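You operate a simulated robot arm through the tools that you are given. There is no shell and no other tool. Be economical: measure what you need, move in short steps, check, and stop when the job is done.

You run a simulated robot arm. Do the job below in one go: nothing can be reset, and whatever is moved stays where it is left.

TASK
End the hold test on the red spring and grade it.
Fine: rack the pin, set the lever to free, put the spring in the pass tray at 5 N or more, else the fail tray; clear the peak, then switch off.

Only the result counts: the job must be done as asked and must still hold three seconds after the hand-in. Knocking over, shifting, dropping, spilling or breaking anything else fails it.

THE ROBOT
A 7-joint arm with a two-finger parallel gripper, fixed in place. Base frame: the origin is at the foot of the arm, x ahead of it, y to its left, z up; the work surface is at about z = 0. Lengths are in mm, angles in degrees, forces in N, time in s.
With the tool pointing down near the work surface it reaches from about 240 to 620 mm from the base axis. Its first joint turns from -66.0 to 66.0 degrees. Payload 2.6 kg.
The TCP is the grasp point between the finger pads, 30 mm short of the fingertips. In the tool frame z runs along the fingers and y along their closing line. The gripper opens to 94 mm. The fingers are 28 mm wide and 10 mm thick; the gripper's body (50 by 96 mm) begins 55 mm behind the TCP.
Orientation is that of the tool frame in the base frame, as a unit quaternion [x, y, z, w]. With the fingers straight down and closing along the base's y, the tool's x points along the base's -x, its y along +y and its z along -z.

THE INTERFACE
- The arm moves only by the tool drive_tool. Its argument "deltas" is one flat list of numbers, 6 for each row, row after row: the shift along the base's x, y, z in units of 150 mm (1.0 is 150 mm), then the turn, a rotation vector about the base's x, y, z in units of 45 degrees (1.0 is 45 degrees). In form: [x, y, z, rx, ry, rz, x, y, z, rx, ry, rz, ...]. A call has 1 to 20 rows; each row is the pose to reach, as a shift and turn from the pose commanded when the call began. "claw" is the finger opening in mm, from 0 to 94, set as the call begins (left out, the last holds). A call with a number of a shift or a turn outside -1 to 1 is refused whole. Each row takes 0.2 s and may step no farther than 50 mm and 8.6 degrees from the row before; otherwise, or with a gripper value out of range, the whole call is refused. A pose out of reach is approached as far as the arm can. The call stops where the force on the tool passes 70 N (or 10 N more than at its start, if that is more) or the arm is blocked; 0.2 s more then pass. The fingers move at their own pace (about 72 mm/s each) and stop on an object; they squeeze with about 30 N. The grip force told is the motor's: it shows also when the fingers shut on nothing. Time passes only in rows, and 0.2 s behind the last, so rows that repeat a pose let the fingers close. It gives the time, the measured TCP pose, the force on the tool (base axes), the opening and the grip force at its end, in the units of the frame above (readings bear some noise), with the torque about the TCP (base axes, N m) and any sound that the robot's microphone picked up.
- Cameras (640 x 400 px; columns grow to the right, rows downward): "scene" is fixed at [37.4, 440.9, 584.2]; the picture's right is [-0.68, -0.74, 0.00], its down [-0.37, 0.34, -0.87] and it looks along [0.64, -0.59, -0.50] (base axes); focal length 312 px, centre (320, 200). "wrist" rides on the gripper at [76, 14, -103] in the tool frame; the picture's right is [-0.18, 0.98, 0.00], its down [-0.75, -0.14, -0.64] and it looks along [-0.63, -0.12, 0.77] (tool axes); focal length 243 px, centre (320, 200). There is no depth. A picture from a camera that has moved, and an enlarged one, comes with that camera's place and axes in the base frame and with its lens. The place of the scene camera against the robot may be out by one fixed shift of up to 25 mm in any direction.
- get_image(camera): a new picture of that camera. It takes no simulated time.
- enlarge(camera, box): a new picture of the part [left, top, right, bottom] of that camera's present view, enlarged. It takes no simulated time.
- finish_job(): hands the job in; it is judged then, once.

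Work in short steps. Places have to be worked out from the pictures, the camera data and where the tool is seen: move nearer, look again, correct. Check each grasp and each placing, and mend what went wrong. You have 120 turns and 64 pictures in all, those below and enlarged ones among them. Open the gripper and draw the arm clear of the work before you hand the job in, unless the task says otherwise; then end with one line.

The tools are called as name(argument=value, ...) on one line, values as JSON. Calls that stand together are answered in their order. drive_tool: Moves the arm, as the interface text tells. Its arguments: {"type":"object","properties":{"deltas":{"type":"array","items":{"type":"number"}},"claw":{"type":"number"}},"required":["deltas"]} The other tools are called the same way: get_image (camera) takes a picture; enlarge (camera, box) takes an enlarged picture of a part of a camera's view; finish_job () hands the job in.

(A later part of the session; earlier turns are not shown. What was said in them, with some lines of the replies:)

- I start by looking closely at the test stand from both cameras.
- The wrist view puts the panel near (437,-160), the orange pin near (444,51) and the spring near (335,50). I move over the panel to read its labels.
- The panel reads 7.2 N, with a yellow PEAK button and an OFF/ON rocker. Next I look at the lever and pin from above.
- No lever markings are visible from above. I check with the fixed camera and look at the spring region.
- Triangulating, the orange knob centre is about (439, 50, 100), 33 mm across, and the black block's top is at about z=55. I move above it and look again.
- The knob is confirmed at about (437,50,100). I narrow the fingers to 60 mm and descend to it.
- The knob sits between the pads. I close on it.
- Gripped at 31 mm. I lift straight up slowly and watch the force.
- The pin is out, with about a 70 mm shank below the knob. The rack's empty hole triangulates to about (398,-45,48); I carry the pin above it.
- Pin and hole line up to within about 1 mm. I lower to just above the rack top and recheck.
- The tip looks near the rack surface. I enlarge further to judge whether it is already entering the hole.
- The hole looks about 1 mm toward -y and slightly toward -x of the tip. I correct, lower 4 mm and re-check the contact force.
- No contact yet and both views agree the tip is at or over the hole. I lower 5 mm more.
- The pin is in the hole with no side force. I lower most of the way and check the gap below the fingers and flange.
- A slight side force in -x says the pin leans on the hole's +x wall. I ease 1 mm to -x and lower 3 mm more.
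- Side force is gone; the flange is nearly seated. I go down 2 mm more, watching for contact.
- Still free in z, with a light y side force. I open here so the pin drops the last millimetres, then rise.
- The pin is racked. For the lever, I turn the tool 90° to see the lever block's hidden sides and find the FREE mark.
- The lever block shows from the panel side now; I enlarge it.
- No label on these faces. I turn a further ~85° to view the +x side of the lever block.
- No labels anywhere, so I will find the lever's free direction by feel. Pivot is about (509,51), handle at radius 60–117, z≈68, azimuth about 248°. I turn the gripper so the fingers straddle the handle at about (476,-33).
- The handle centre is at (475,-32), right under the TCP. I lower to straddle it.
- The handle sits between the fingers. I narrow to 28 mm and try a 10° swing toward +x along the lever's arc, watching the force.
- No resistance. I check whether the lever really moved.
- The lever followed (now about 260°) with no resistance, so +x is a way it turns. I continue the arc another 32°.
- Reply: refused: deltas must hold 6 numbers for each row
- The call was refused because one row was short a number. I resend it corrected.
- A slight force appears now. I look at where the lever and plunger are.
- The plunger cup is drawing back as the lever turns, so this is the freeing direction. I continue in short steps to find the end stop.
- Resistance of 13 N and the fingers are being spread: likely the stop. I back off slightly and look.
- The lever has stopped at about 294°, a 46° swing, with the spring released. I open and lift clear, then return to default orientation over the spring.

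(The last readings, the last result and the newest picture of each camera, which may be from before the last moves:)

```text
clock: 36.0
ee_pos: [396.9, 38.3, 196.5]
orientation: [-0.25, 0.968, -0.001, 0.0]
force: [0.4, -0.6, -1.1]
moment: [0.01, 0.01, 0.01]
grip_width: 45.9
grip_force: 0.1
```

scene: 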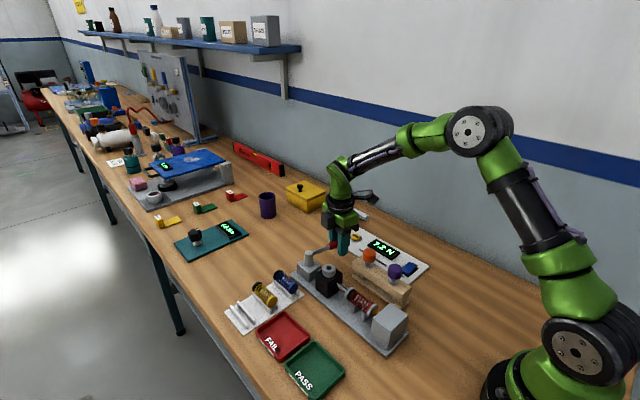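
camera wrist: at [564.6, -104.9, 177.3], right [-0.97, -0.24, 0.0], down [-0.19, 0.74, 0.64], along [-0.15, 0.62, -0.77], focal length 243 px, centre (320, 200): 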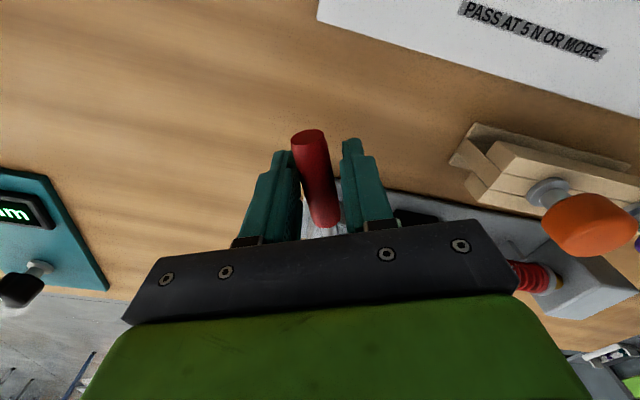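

About 29° of yaw remains. I finish the turn above the spring and look.

drive_tool(deltas=[-0.09, 0.017, 0, 0, 0, -0.161, -0.18, 0.034, 0, 0, 0, -0.322, -0.27, 0.05, 0, 0, 0, -0.483, -0.346, 0.065, 0, 0, 0, -0.644, -0.346, 0.065, 0, 0, 0, -0.644])

enlarge(camera="wrist", box=[220, 0, 420, 180])

enlarge(camera="scene", box=[330, 260, 420, 340])

```text
clock: 37.2
ee_pos: [345.3, 44.5, 195.4]
orientation: [0.001, 1.0, 0.0, -0.001]
force: [-0.5, 1.1, -0.4]
moment: [-0.01, -0.03, 0.02]
grip_width: 46.0
grip_force: 0.2
```

```text
2.22 times, centred on (320, 90) of wrist
camera zoom: at [269.4, 60.7, 296.5], right [0.19, 0.98, 0.0], down [0.75, -0.14, 0.64], along [0.63, -0.12, -0.77], focal length 539 px, centre (320, 444)
```

zoom: 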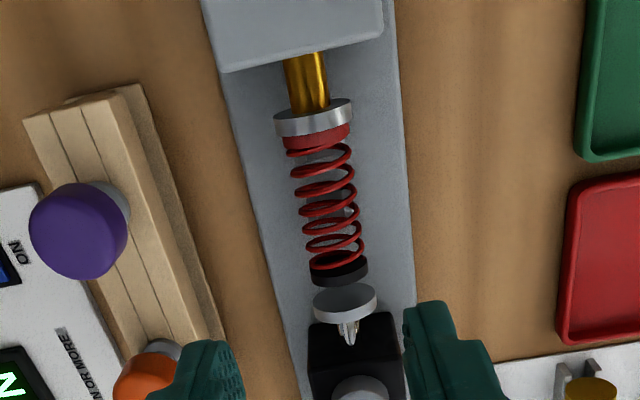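

```text
5.00 times, centred on (375, 300) of scene
camera zoom: at [37.3, 440.9, 584.2], right [-0.68, -0.74, 0.0], down [-0.37, 0.34, -0.87], along [0.64, -0.59, -0.5], focal length 1559 px, centre (45, -300)
```

zoom: 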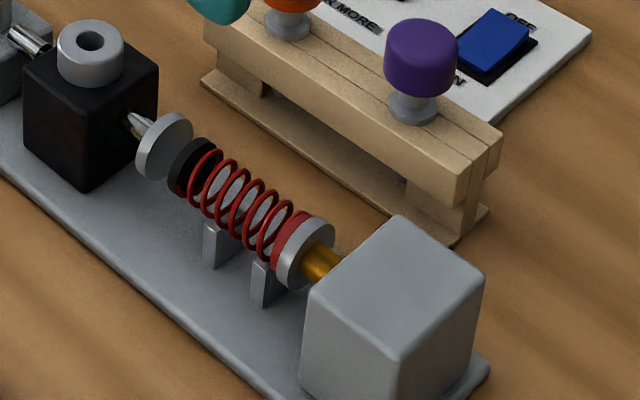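

The spring lies free on its cradles between the cups, centre about (345,49.5), diameter about 26. I shift +3 mm in y and descend to just above grasp height.

drive_tool(deltas=[0, 0.022, -0.2, 0, 0, 0, 0, 0.022, -0.45, 0, 0, 0, 0, 0.022, -0.7, 0, 0, 0, 0, 0.022, -0.85, 0, 0, 0, 0, 0.022, -0.93, 0, 0, 0, 0, 0.022, -0.93, 0, 0, 0])

get_image(camera="wrist")

enlarge(camera="scene", box=[330, 250, 420, 330])

```text
clock: 38.6
ee_pos: [343.8, 49.9, 57.0]
orientation: [-0.001, 1.0, 0.0, 0.0]
force: [-0.6, 0.1, -0.1]
moment: [0.04, -0.01, -0.03]
grip_width: 46.0
grip_force: 0.1
```

```text
20 pictures are left
camera wrist: at [267.9, 64.1, 159.3], right [0.18, 0.98, 0.0], down [0.75, -0.14, 0.64], along [0.63, -0.12, -0.77], focal length 243 px, centre (320, 200)
```

wrist: 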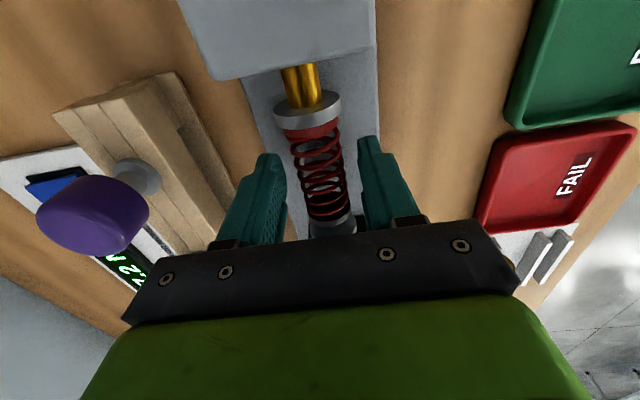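

```text
5.00 times, centred on (375, 290) of scene
camera zoom: at [37.4, 440.9, 584.2], right [-0.68, -0.74, 0.0], down [-0.37, 0.34, -0.87], along [0.64, -0.59, -0.5], focal length 1559 px, centre (45, -250)
```

zoom: 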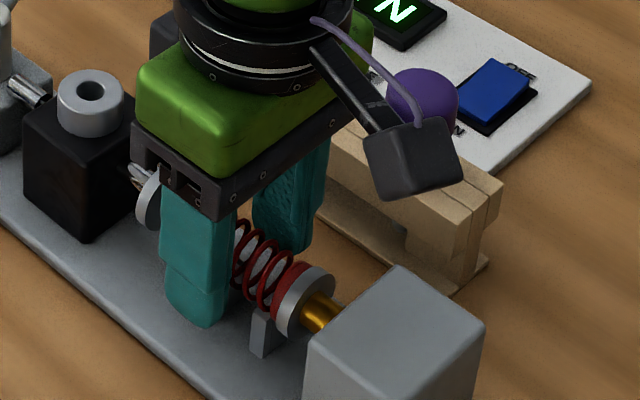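

The spring axis appears at z≈48–50, only a little below the TCP, so this height is already right. I centre +1.5 mm in y and close.

drive_tool(deltas=[0, 0.009, -0.013, 0, 0, 0, 0, 0.009, -0.013, 0, 0, 0, 0, 0.009, -0.013, 0, 0, 0, 0, 0.009, -0.013, 0, 0, 0], claw=16)

```text
clock: 39.6
ee_pos: [345.2, 50.8, 54.0]
orientation: [0.0, 1.0, 0.0, 0.001]
force: [-4.2, -5.4, 23.6]
moment: [-0.2, 0.34, 0.0]
grip_width: 26.0
grip_force: 29.6
```

Closed at 26 mm, but there is 24 N upward on the tool, so the tips may touch the plate or cradle. I rise 1.5 mm and read again.

drive_tool(deltas=[0.007, 0, 0.01, 0, 0, 0, 0.013, 0, 0.01, 0, 0, 0, 0.02, 0, 0.013, 0, 0, 0])

```text
clock: 40.4
ee_pos: [348.3, 50.7, 56.5]
orientation: [0.0, 1.0, -0.001, 0.0]
force: [0.4, -1.3, 3.2]
moment: [-0.09, 0.03, 0.02]
grip_width: 25.9
grip_force: 30.2
```

Force relieved and the spring slid 3 mm off the brass cup. I lift it slowly.

drive_tool(deltas=[0, 0, 0.03, 0, 0, 0, 0, 0, 0.07, 0, 0, 0, 0, 0, 0.14, 0, 0, 0, 0, 0, 0.25, 0, 0, 0, 0, 0, 0.4, 0, 0, 0, 0, 0, 0.55, 0, 0, 0, 0, 0, 0.55, 0, 0, 0])

get_image(camera="scene")

get_image(camera="wrist")

```text
clock: 42.0
ee_pos: [348.2, 49.8, 139.7]
orientation: [0.0, 1.0, 0.0, 0.001]
force: [0.3, -0.3, -0.7]
moment: [0.02, -0.01, 0.02]
grip_width: 26.5
grip_force: 30.1
```

```text
18 pictures are left
```

scene: 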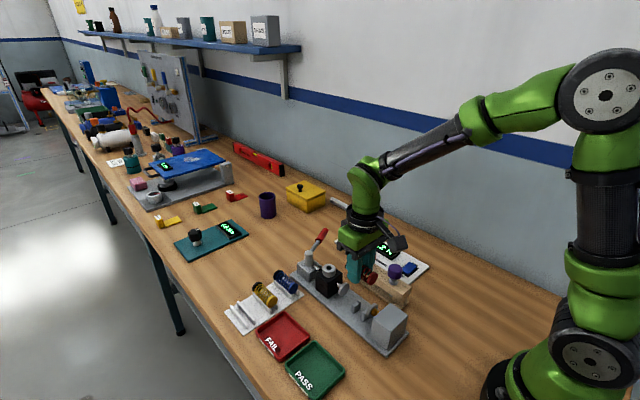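

```text
17 pictures are left
camera wrist: at [271.4, 64.2, 241.4], right [0.18, 0.98, 0.0], down [0.75, -0.14, 0.64], along [0.63, -0.12, -0.77], focal length 243 px, centre (320, 200)
```

wrist: 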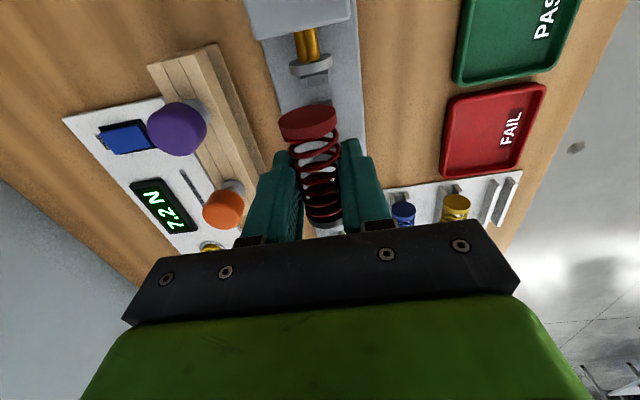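

The spring is held and 7.2 N ≥ 5 N, so it goes to the PASS tray, centred at roughly (311,212). I carry it across at height and look.

drive_tool(deltas=[-0.05, 0.2, 0, 0, 0, 0, -0.1, 0.4, 0, 0, 0, 0, -0.15, 0.6, 0, 0, 0, 0, -0.2, 0.8, 0, 0, 0, 0, -0.24, 1, 0, 0, 0, 0, -0.24, 1, 0, 0, 0, 0])

get_image(camera="wrist")

```text
clock: 43.4
ee_pos: [313.0, 202.1, 139.2]
orientation: [0.0, 1.0, 0.0, 0.001]
force: [0.7, 0.4, 0.0]
moment: [-0.03, 0.01, -0.02]
grip_width: 25.8
grip_force: 29.8
```

```text
16 pictures are left
camera wrist: at [236.2, 215.8, 240.4], right [0.18, 0.98, 0.0], down [0.75, -0.14, 0.64], along [0.63, -0.12, -0.77], focal length 243 px, centre (320, 200)
```

wrist: 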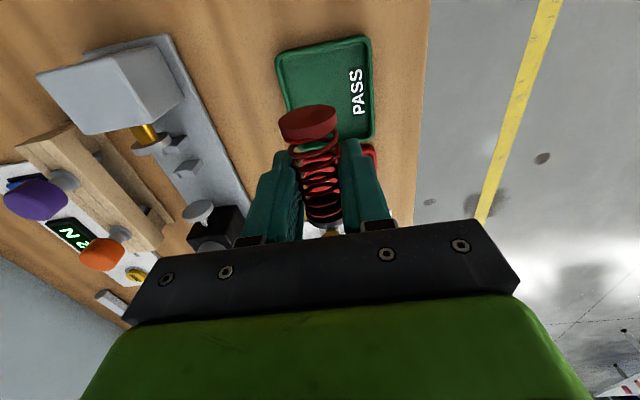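

Tray centre is about (308,210) and the spring is centred on the TCP. I lower into the tray to about z=38, just above the floor with the fingertips.

drive_tool(deltas=[-0.03, 0.053, -0.1, 0, 0, 0, -0.03, 0.053, -0.3, 0, 0, 0, -0.03, 0.053, -0.5, 0, 0, 0, -0.03, 0.053, -0.6, 0, 0, 0, -0.03, 0.053, -0.64, 0, 0, 0, -0.03, 0.053, -0.67, 0, 0, 0, -0.03, 0.053, -0.67, 0, 0, 0])

enlarge(camera="scene", box=[240, 290, 380, 400])

```text
clock: 45.0
ee_pos: [307.0, 208.9, 37.0]
orientation: [0.0, 1.0, -0.001, 0.0]
force: [-0.5, 0.2, -0.2]
moment: [-0.02, 0.03, -0.02]
grip_width: 26.2
grip_force: 29.8
```

```text
3.64 times, centred on (310, 345) of scene
camera zoom: at [37.4, 440.9, 584.2], right [-0.68, -0.74, 0.0], down [-0.37, 0.34, -0.87], along [0.64, -0.59, -0.5], focal length 1134 px, centre (356, -327)
```

zoom: 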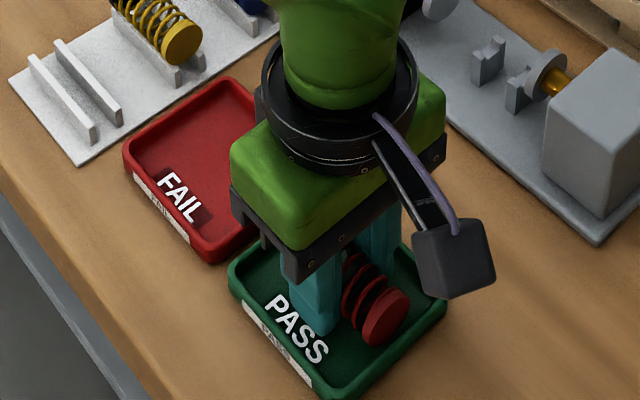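

It is inside the tray. I lower 2 mm more and open to release, then rise.

drive_tool(deltas=[0, 0, -0.013, 0, 0, 0, 0, 0, -0.013, 0, 0, 0])

drive_tool(deltas=[0, 0, 0, 0, 0, 0, 0, 0, 0, 0, 0, 0, 0, 0, 0, 0, 0, 0, 0, 0, 0, 0, 0, 0, 0, 0, 0.1, 0, 0, 0, 0, 0, 0.35, 0, 0, 0, 0, 0, 0.65, 0, 0, 0, 0, 0, 0.95, 0, 0, 0], claw=44)

get_image(camera="wrist")

```text
clock: 45.6
ee_pos: [307.2, 209.3, 35.3]
orientation: [-0.001, 1.0, 0.0, 0.001]
force: [0.2, 0.2, -0.6]
moment: [0.04, -0.05, 0.03]
grip_width: 26.1
grip_force: 30.0
```

```text
clock: 47.4
ee_pos: [304.3, 209.7, 181.7]
orientation: [0.0, 1.0, 0.0, -0.001]
force: [0.3, 0.5, 0.3]
moment: [-0.05, 0.02, 0.02]
grip_width: 43.9
grip_force: 0.0
```

```text
14 pictures are left
camera wrist: at [228.0, 224.4, 281.8], right [0.18, 0.98, 0.0], down [0.75, -0.14, 0.64], along [0.63, -0.12, -0.77], focal length 243 px, centre (320, 200)
```

wrist: 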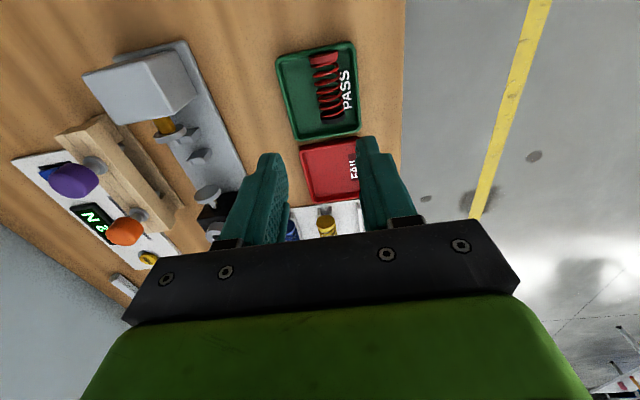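

The spring rests fully in the PASS tray. Next is the PEAK button near (527,-148): I close the fingers and travel over at height.

drive_tool(deltas=[0.125, -0.2, 0, 0, 0, 0, 0.25, -0.4, 0, 0, 0, 0, 0.375, -0.6, 0, 0, 0, 0, 0.5, -0.8, 0, 0, 0, 0], claw=0)

drive_tool(deltas=[0.125, -0.2, 0, 0, 0, 0, 0.25, -0.4, 0, 0, 0, 0, 0.375, -0.6, 0, 0, 0, 0, 0.5, -0.8, 0, 0, 0, 0])

drive_tool(deltas=[0.125, -0.2, 0, 0, 0, 0, 0.25, -0.4, 0, 0, 0, 0, 0.36, -0.6, -0.1, 0, 0, 0, 0.46, -0.79, -0.3, 0, 0, 0, 0.46, -0.79, -0.5, 0, 0, 0, 0.46, -0.79, -0.5, 0, 0, 0])

get_image(camera="wrist")

```text
clock: 48.4
ee_pos: [381.2, 88.0, 178.6]
orientation: [-0.002, 1.0, 0.0, 0.0]
force: [0.5, -0.4, 1.2]
moment: [0.0, -0.01, -0.03]
grip_width: 0.0
grip_force: 29.4
```

```text
clock: 49.4
ee_pos: [455.0, -33.2, 177.7]
orientation: [0.0, 1.0, 0.0, 0.001]
force: [-0.2, 0.4, 0.1]
moment: [0.01, 0.02, -0.03]
grip_width: 0.1
grip_force: 29.5
```

```text
clock: 50.8
ee_pos: [526.0, -152.8, 102.0]
orientation: [0.0, 1.0, -0.001, 0.0]
force: [0.2, 0.5, -0.1]
moment: [0.02, -0.01, 0.01]
grip_width: 0.0
grip_force: 30.2
```

```text
13 pictures are left
camera wrist: at [449.5, -137.0, 203.9], right [0.18, 0.98, 0.0], down [0.75, -0.14, 0.64], along [0.63, -0.12, -0.77], focal length 243 px, centre (320, 200)
```

wrist: 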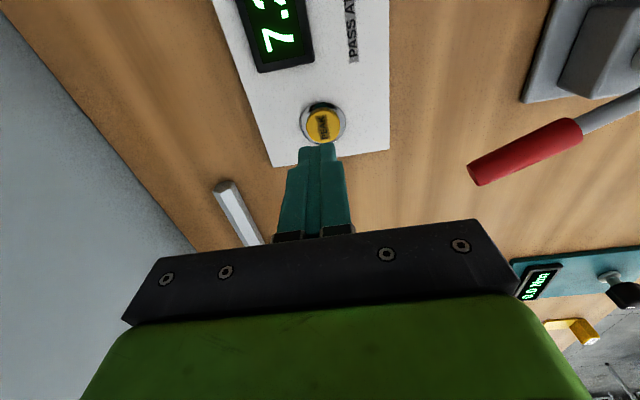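

The button is right beneath (about 1 mm ahead). I lower the closed fingertips to just above it.

drive_tool(deltas=[0.008, 0.005, -0.1, 0, 0, 0, 0.008, 0.005, -0.2, 0, 0, 0, 0.008, 0.005, -0.3, 0, 0, 0, 0.008, 0.005, -0.3, 0, 0, 0])

enlarge(camera="scene", box=[320, 200, 440, 290])

```text
clock: 51.8
ee_pos: [526.8, -149.1, 56.5]
orientation: [0.0, 1.0, 0.0, 0.0]
force: [0.3, 0.2, -0.6]
moment: [0.0, 0.0, -0.02]
grip_width: 0.1
grip_force: 29.6
```

```text
4.44 times, centred on (380, 245) of scene
camera zoom: at [37.4, 440.9, 584.2], right [-0.68, -0.74, 0.0], down [-0.37, 0.34, -0.87], along [0.64, -0.59, -0.5], focal length 1386 px, centre (53, 0)
```

zoom: 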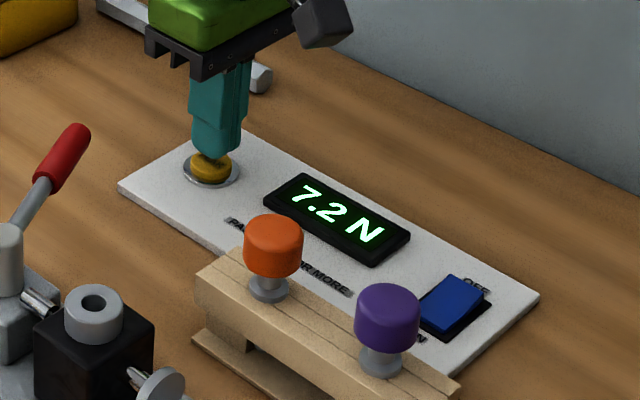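

The tips are right over the button. I press down gradually.

drive_tool(deltas=[0, 0, -0.013, 0, 0, 0, 0, 0, -0.026, 0, 0, 0, 0, 0, -0.04, 0, 0, 0, 0, 0, -0.04, 0, 0, 0])

```text
clock: 52.8
ee_pos: [526.8, -149.8, 51.9]
orientation: [0.0, 1.0, 0.0, 0.0]
force: [-0.2, -0.9, 0.1]
moment: [0.01, -0.06, -0.02]
grip_width: 0.1
grip_force: 29.6
```

drive_tool(deltas=[0, 0, -0.013, 0, 0, 0, 0, 0, -0.02, 0, 0, 0, 0, 0, -0.027, 0, 0, 0, 0, 0, -0.027, 0, 0, 0])

```text
clock: 53.8
ee_pos: [526.5, -149.1, 48.8]
orientation: [0.001, 1.0, 0.0, 0.0]
force: [-0.2, 0.4, 0.3]
moment: [0.0, -0.01, 0.01]
grip_width: 0.0
grip_force: 30.3
```

No contact yet with tips at about z=18. I continue downward in small steps.

drive_tool(deltas=[0, 0, -0.01, 0, 0, 0, 0, 0, -0.02, 0, 0, 0, 0, 0, -0.027, 0, 0, 0, 0, 0, -0.027, 0, 0, 0])

```text
clock: 54.8
ee_pos: [528.3, -149.7, 44.3]
orientation: [0.0, 1.0, -0.001, 0.001]
force: [1.1, -0.9, 2.5]
moment: [0.01, -0.01, -0.01]
grip_width: 0.0
grip_force: 29.9
heard: click
```

A click was heard. I raise off the button and read the display.

drive_tool(deltas=[0, 0, 0.05, 0, 0, 0, 0, 0, 0.2, 0, 0, 0, 0, 0, 0.4, 0, 0, 0, 0, 0, 0.4, 0, 0, 0])

enlarge(camera="scene", box=[340, 210, 440, 290])

```text
clock: 55.8
ee_pos: [525.1, -149.1, 104.6]
orientation: [0.0, 1.0, 0.0, -0.001]
force: [0.0, -1.0, -0.2]
moment: [0.06, -0.01, 0.01]
grip_width: 0.0
grip_force: 30.0
heard: click
```

```text
5.00 times, centred on (390, 250) of scene
camera zoom: at [37.3, 440.9, 584.2], right [-0.68, -0.74, 0.0], down [-0.37, 0.34, -0.87], along [0.64, -0.59, -0.5], focal length 1559 px, centre (-30, -50)
```

zoom: 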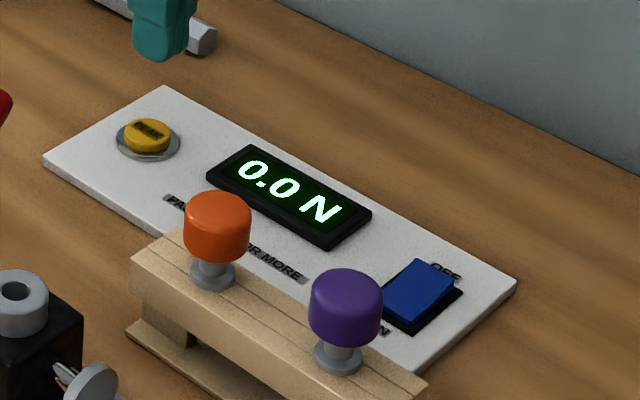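

The peak reads 0.0 N. Next is the rocker near (344,-149), with OFF on its -y side: I move above it and look.

drive_tool(deltas=[-0.2, 0, 0.1, 0, 0, 0, -0.45, 0, 0.1, 0, 0, 0, -0.7, 0, 0.1, 0, 0, 0, -0.95, 0, 0.1, 0, 0, 0, -0.95, 0, 0.1, 0, 0, 0])

drive_tool(deltas=[-0.2, -0.02, -0.1, 0, 0, 0, -0.26, -0.04, -0.2, 0, 0, 0, -0.26, -0.04, -0.2, 0, 0, 0])

get_image(camera="wrist")

```text
clock: 57.0
ee_pos: [388.0, -150.5, 117.9]
orientation: [0.0, 1.0, 0.0, -0.001]
force: [-0.2, 0.0, -0.5]
moment: [0.01, 0.02, -0.02]
grip_width: 0.0
grip_force: 30.0
```

```text
clock: 57.8
ee_pos: [346.6, -155.7, 89.7]
orientation: [0.0, 1.0, 0.0, 0.0]
force: [-0.5, 0.2, 0.6]
moment: [-0.02, 0.0, -0.02]
grip_width: 0.1
grip_force: 30.1
```

```text
10 pictures are left
camera wrist: at [270.7, -140.8, 191.6], right [0.18, 0.98, 0.0], down [0.75, -0.14, 0.64], along [0.63, -0.12, -0.77], focal length 243 px, centre (320, 200)
```

wrist: 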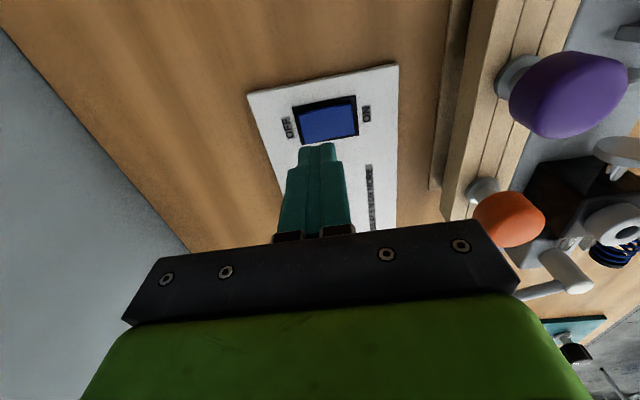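

The rocker centre is at about (-7,+6) from the TCP and its OFF end near (-7,-8). I shift over the OFF end and lower toward it.

drive_tool(deltas=[-0.047, -0.053, -0.05, 0, 0, 0, -0.047, -0.053, -0.15, 0, 0, 0, -0.047, -0.053, -0.2, 0, 0, 0, -0.047, -0.053, -0.2, 0, 0, 0])

enlarge(camera="scene", box=[370, 210, 450, 290])

```text
clock: 58.8
ee_pos: [339.8, -162.9, 58.1]
orientation: [-0.001, 1.0, 0.0, 0.0]
force: [-0.1, -0.6, -0.1]
moment: [0.04, 0.02, 0.03]
grip_width: 0.2
grip_force: 29.9
```

```text
5.00 times, centred on (410, 250) of scene
camera zoom: at [37.4, 440.9, 584.2], right [-0.68, -0.74, 0.0], down [-0.37, 0.34, -0.87], along [0.64, -0.59, -0.5], focal length 1559 px, centre (-130, -50)
```

zoom: 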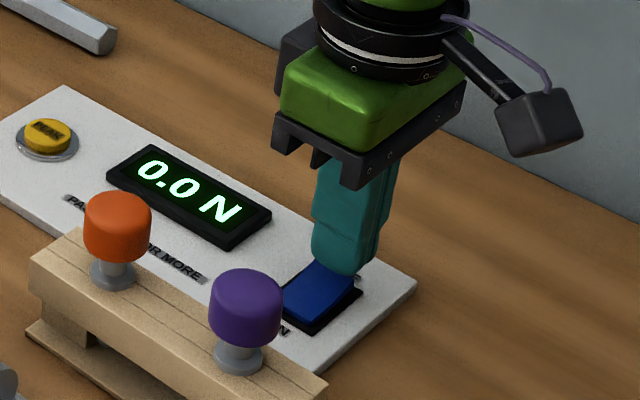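

The fingertips hang over the OFF end. I press down in small steps.

drive_tool(deltas=[0, 0, -0.015, 0, 0, 0, 0, 0, -0.03, 0, 0, 0, 0, 0, -0.045, 0, 0, 0, 0, 0, -0.045, 0, 0, 0])

```text
clock: 59.8
ee_pos: [339.2, -163.1, 52.0]
orientation: [0.001, 1.0, 0.0, -0.001]
force: [-0.8, 0.0, -0.4]
moment: [0.01, 0.0, 0.0]
grip_width: 0.1
grip_force: 29.6
```

drive_tool(deltas=[0, 0, -0.013, 0, 0, 0, 0, 0, -0.026, 0, 0, 0, 0, 0, -0.026, 0, 0, 0])

```text
clock: 60.6
ee_pos: [339.6, -163.3, 48.8]
orientation: [0.0, 1.0, 0.001, 0.0]
force: [-1.3, -1.2, 1.5]
moment: [-0.02, 0.02, 0.0]
grip_width: 0.2
grip_force: 29.9
```

Contact may be starting. I press another 4 mm.

drive_tool(deltas=[0, 0, -0.01, 0, 0, 0, 0, 0, -0.02, 0, 0, 0, 0, 0, -0.027, 0, 0, 0, 0, 0, -0.027, 0, 0, 0])

```text
clock: 61.6
ee_pos: [339.1, -162.9, 45.6]
orientation: [0.0, 1.0, 0.0, 0.002]
force: [-5.5, 1.1, 27.8]
moment: [0.33, 0.31, 0.01]
grip_width: 0.0
grip_force: 29.9
```

The force is 28 N with no click. I check the display and rocker.

enlarge(camera="scene", box=[370, 220, 450, 290])

```text
5.71 times, centred on (410, 255) of scene
camera zoom: at [37.2, 441.0, 584.1], right [-0.68, -0.74, 0.0], down [-0.36, 0.34, -0.87], along [0.64, -0.59, -0.5], focal length 1782 px, centre (-194, -114)
```

zoom: 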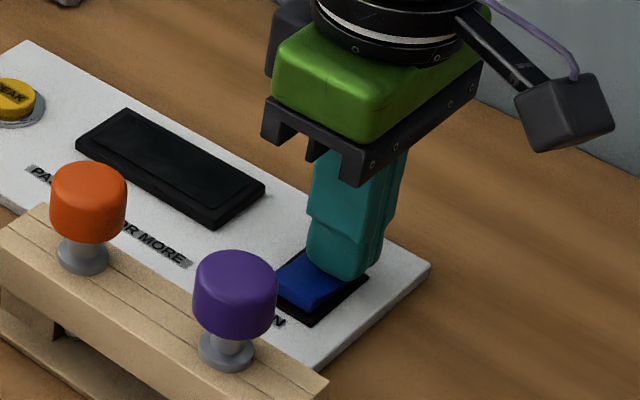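

The display is dark, so the unit is off. I lift straight up and draw back clear, then check the whole scene.

drive_tool(deltas=[0, 0, 0.05, 0, 0, 0, 0, 0, 0.2, 0, 0, 0, 0, 0, 0.5, 0, 0, 0, 0, 0, 0.8, 0, 0, 0, 0, 0, 1, 0, 0, 0, 0, 0, 1, 0, 0, 0])

drive_tool(deltas=[0, 0, 0.25, 0, 0, 0, 0, 0, 0.5, 0, 0, 0, 0, 0, 0.75, 0, 0, 0, 0, 0, 0.9, 0, 0, 0, 0, 0, 0.9, 0, 0, 0, 0, 0, 0.9, 0, 0, 0], claw=60)

enlarge(camera="scene", box=[220, 220, 440, 400])

enlarge(camera="scene", box=[280, 215, 430, 320])

```text
clock: 63.0
ee_pos: [336.7, -162.9, 194.8]
orientation: [0.0, 1.0, 0.0, 0.0]
force: [0.5, -0.2, -0.1]
moment: [0.02, -0.01, -0.01]
grip_width: 0.0
grip_force: 29.7
```

```text
clock: 64.4
ee_pos: [341.3, -162.9, 330.3]
orientation: [0.0, 1.0, 0.0, 0.0]
force: [1.2, -0.2, 0.6]
moment: [0.02, -0.06, 0.0]
grip_width: 60.2
grip_force: 0.0
```

```text
2.22 times, centred on (330, 310) of scene
camera zoom: at [37.4, 440.9, 584.2], right [-0.68, -0.74, 0.0], down [-0.37, 0.34, -0.87], along [0.64, -0.59, -0.5], focal length 693 px, centre (298, -44)
```

zoom: 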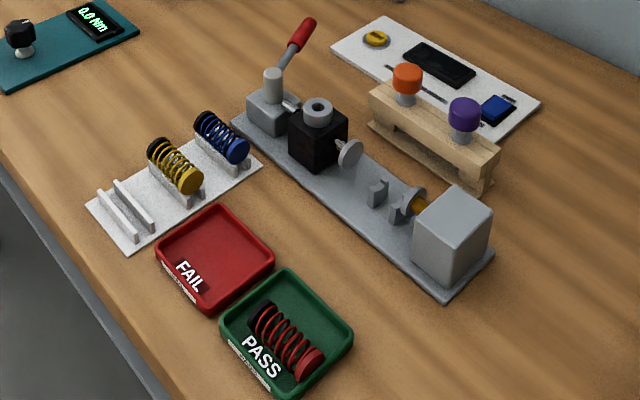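

```text
3.81 times, centred on (355, 268) of scene
camera zoom: at [37.4, 440.9, 584.2], right [-0.68, -0.74, 0.0], down [-0.37, 0.34, -0.87], along [0.64, -0.59, -0.5], focal length 1188 px, centre (187, -57)
```

zoom: 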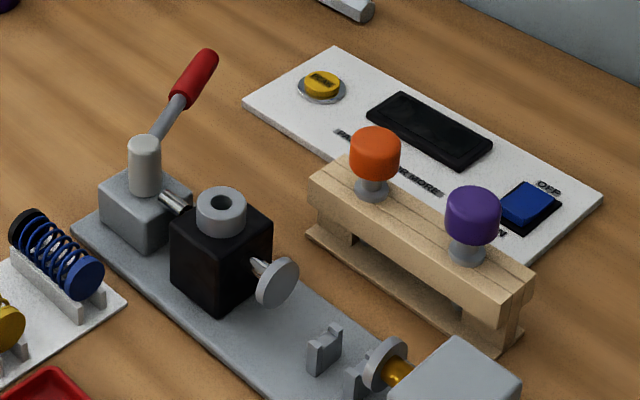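

The pin is racked, the lever is at its free stop, and the spring is in PASS. The display is dark with the rocker at OFF, nothing else has moved, and the arm is clear, so I hand in.

finish_job()

```text
The job is handed in.
```

I ended the hold test and graded the red spring a pass: it read 7.2 N and is in the PASS tray. The pin is racked, the lever is at its free stop (it has no marks, so I found free by feel), the peak is cleared to 0.0 N and the unit is off.
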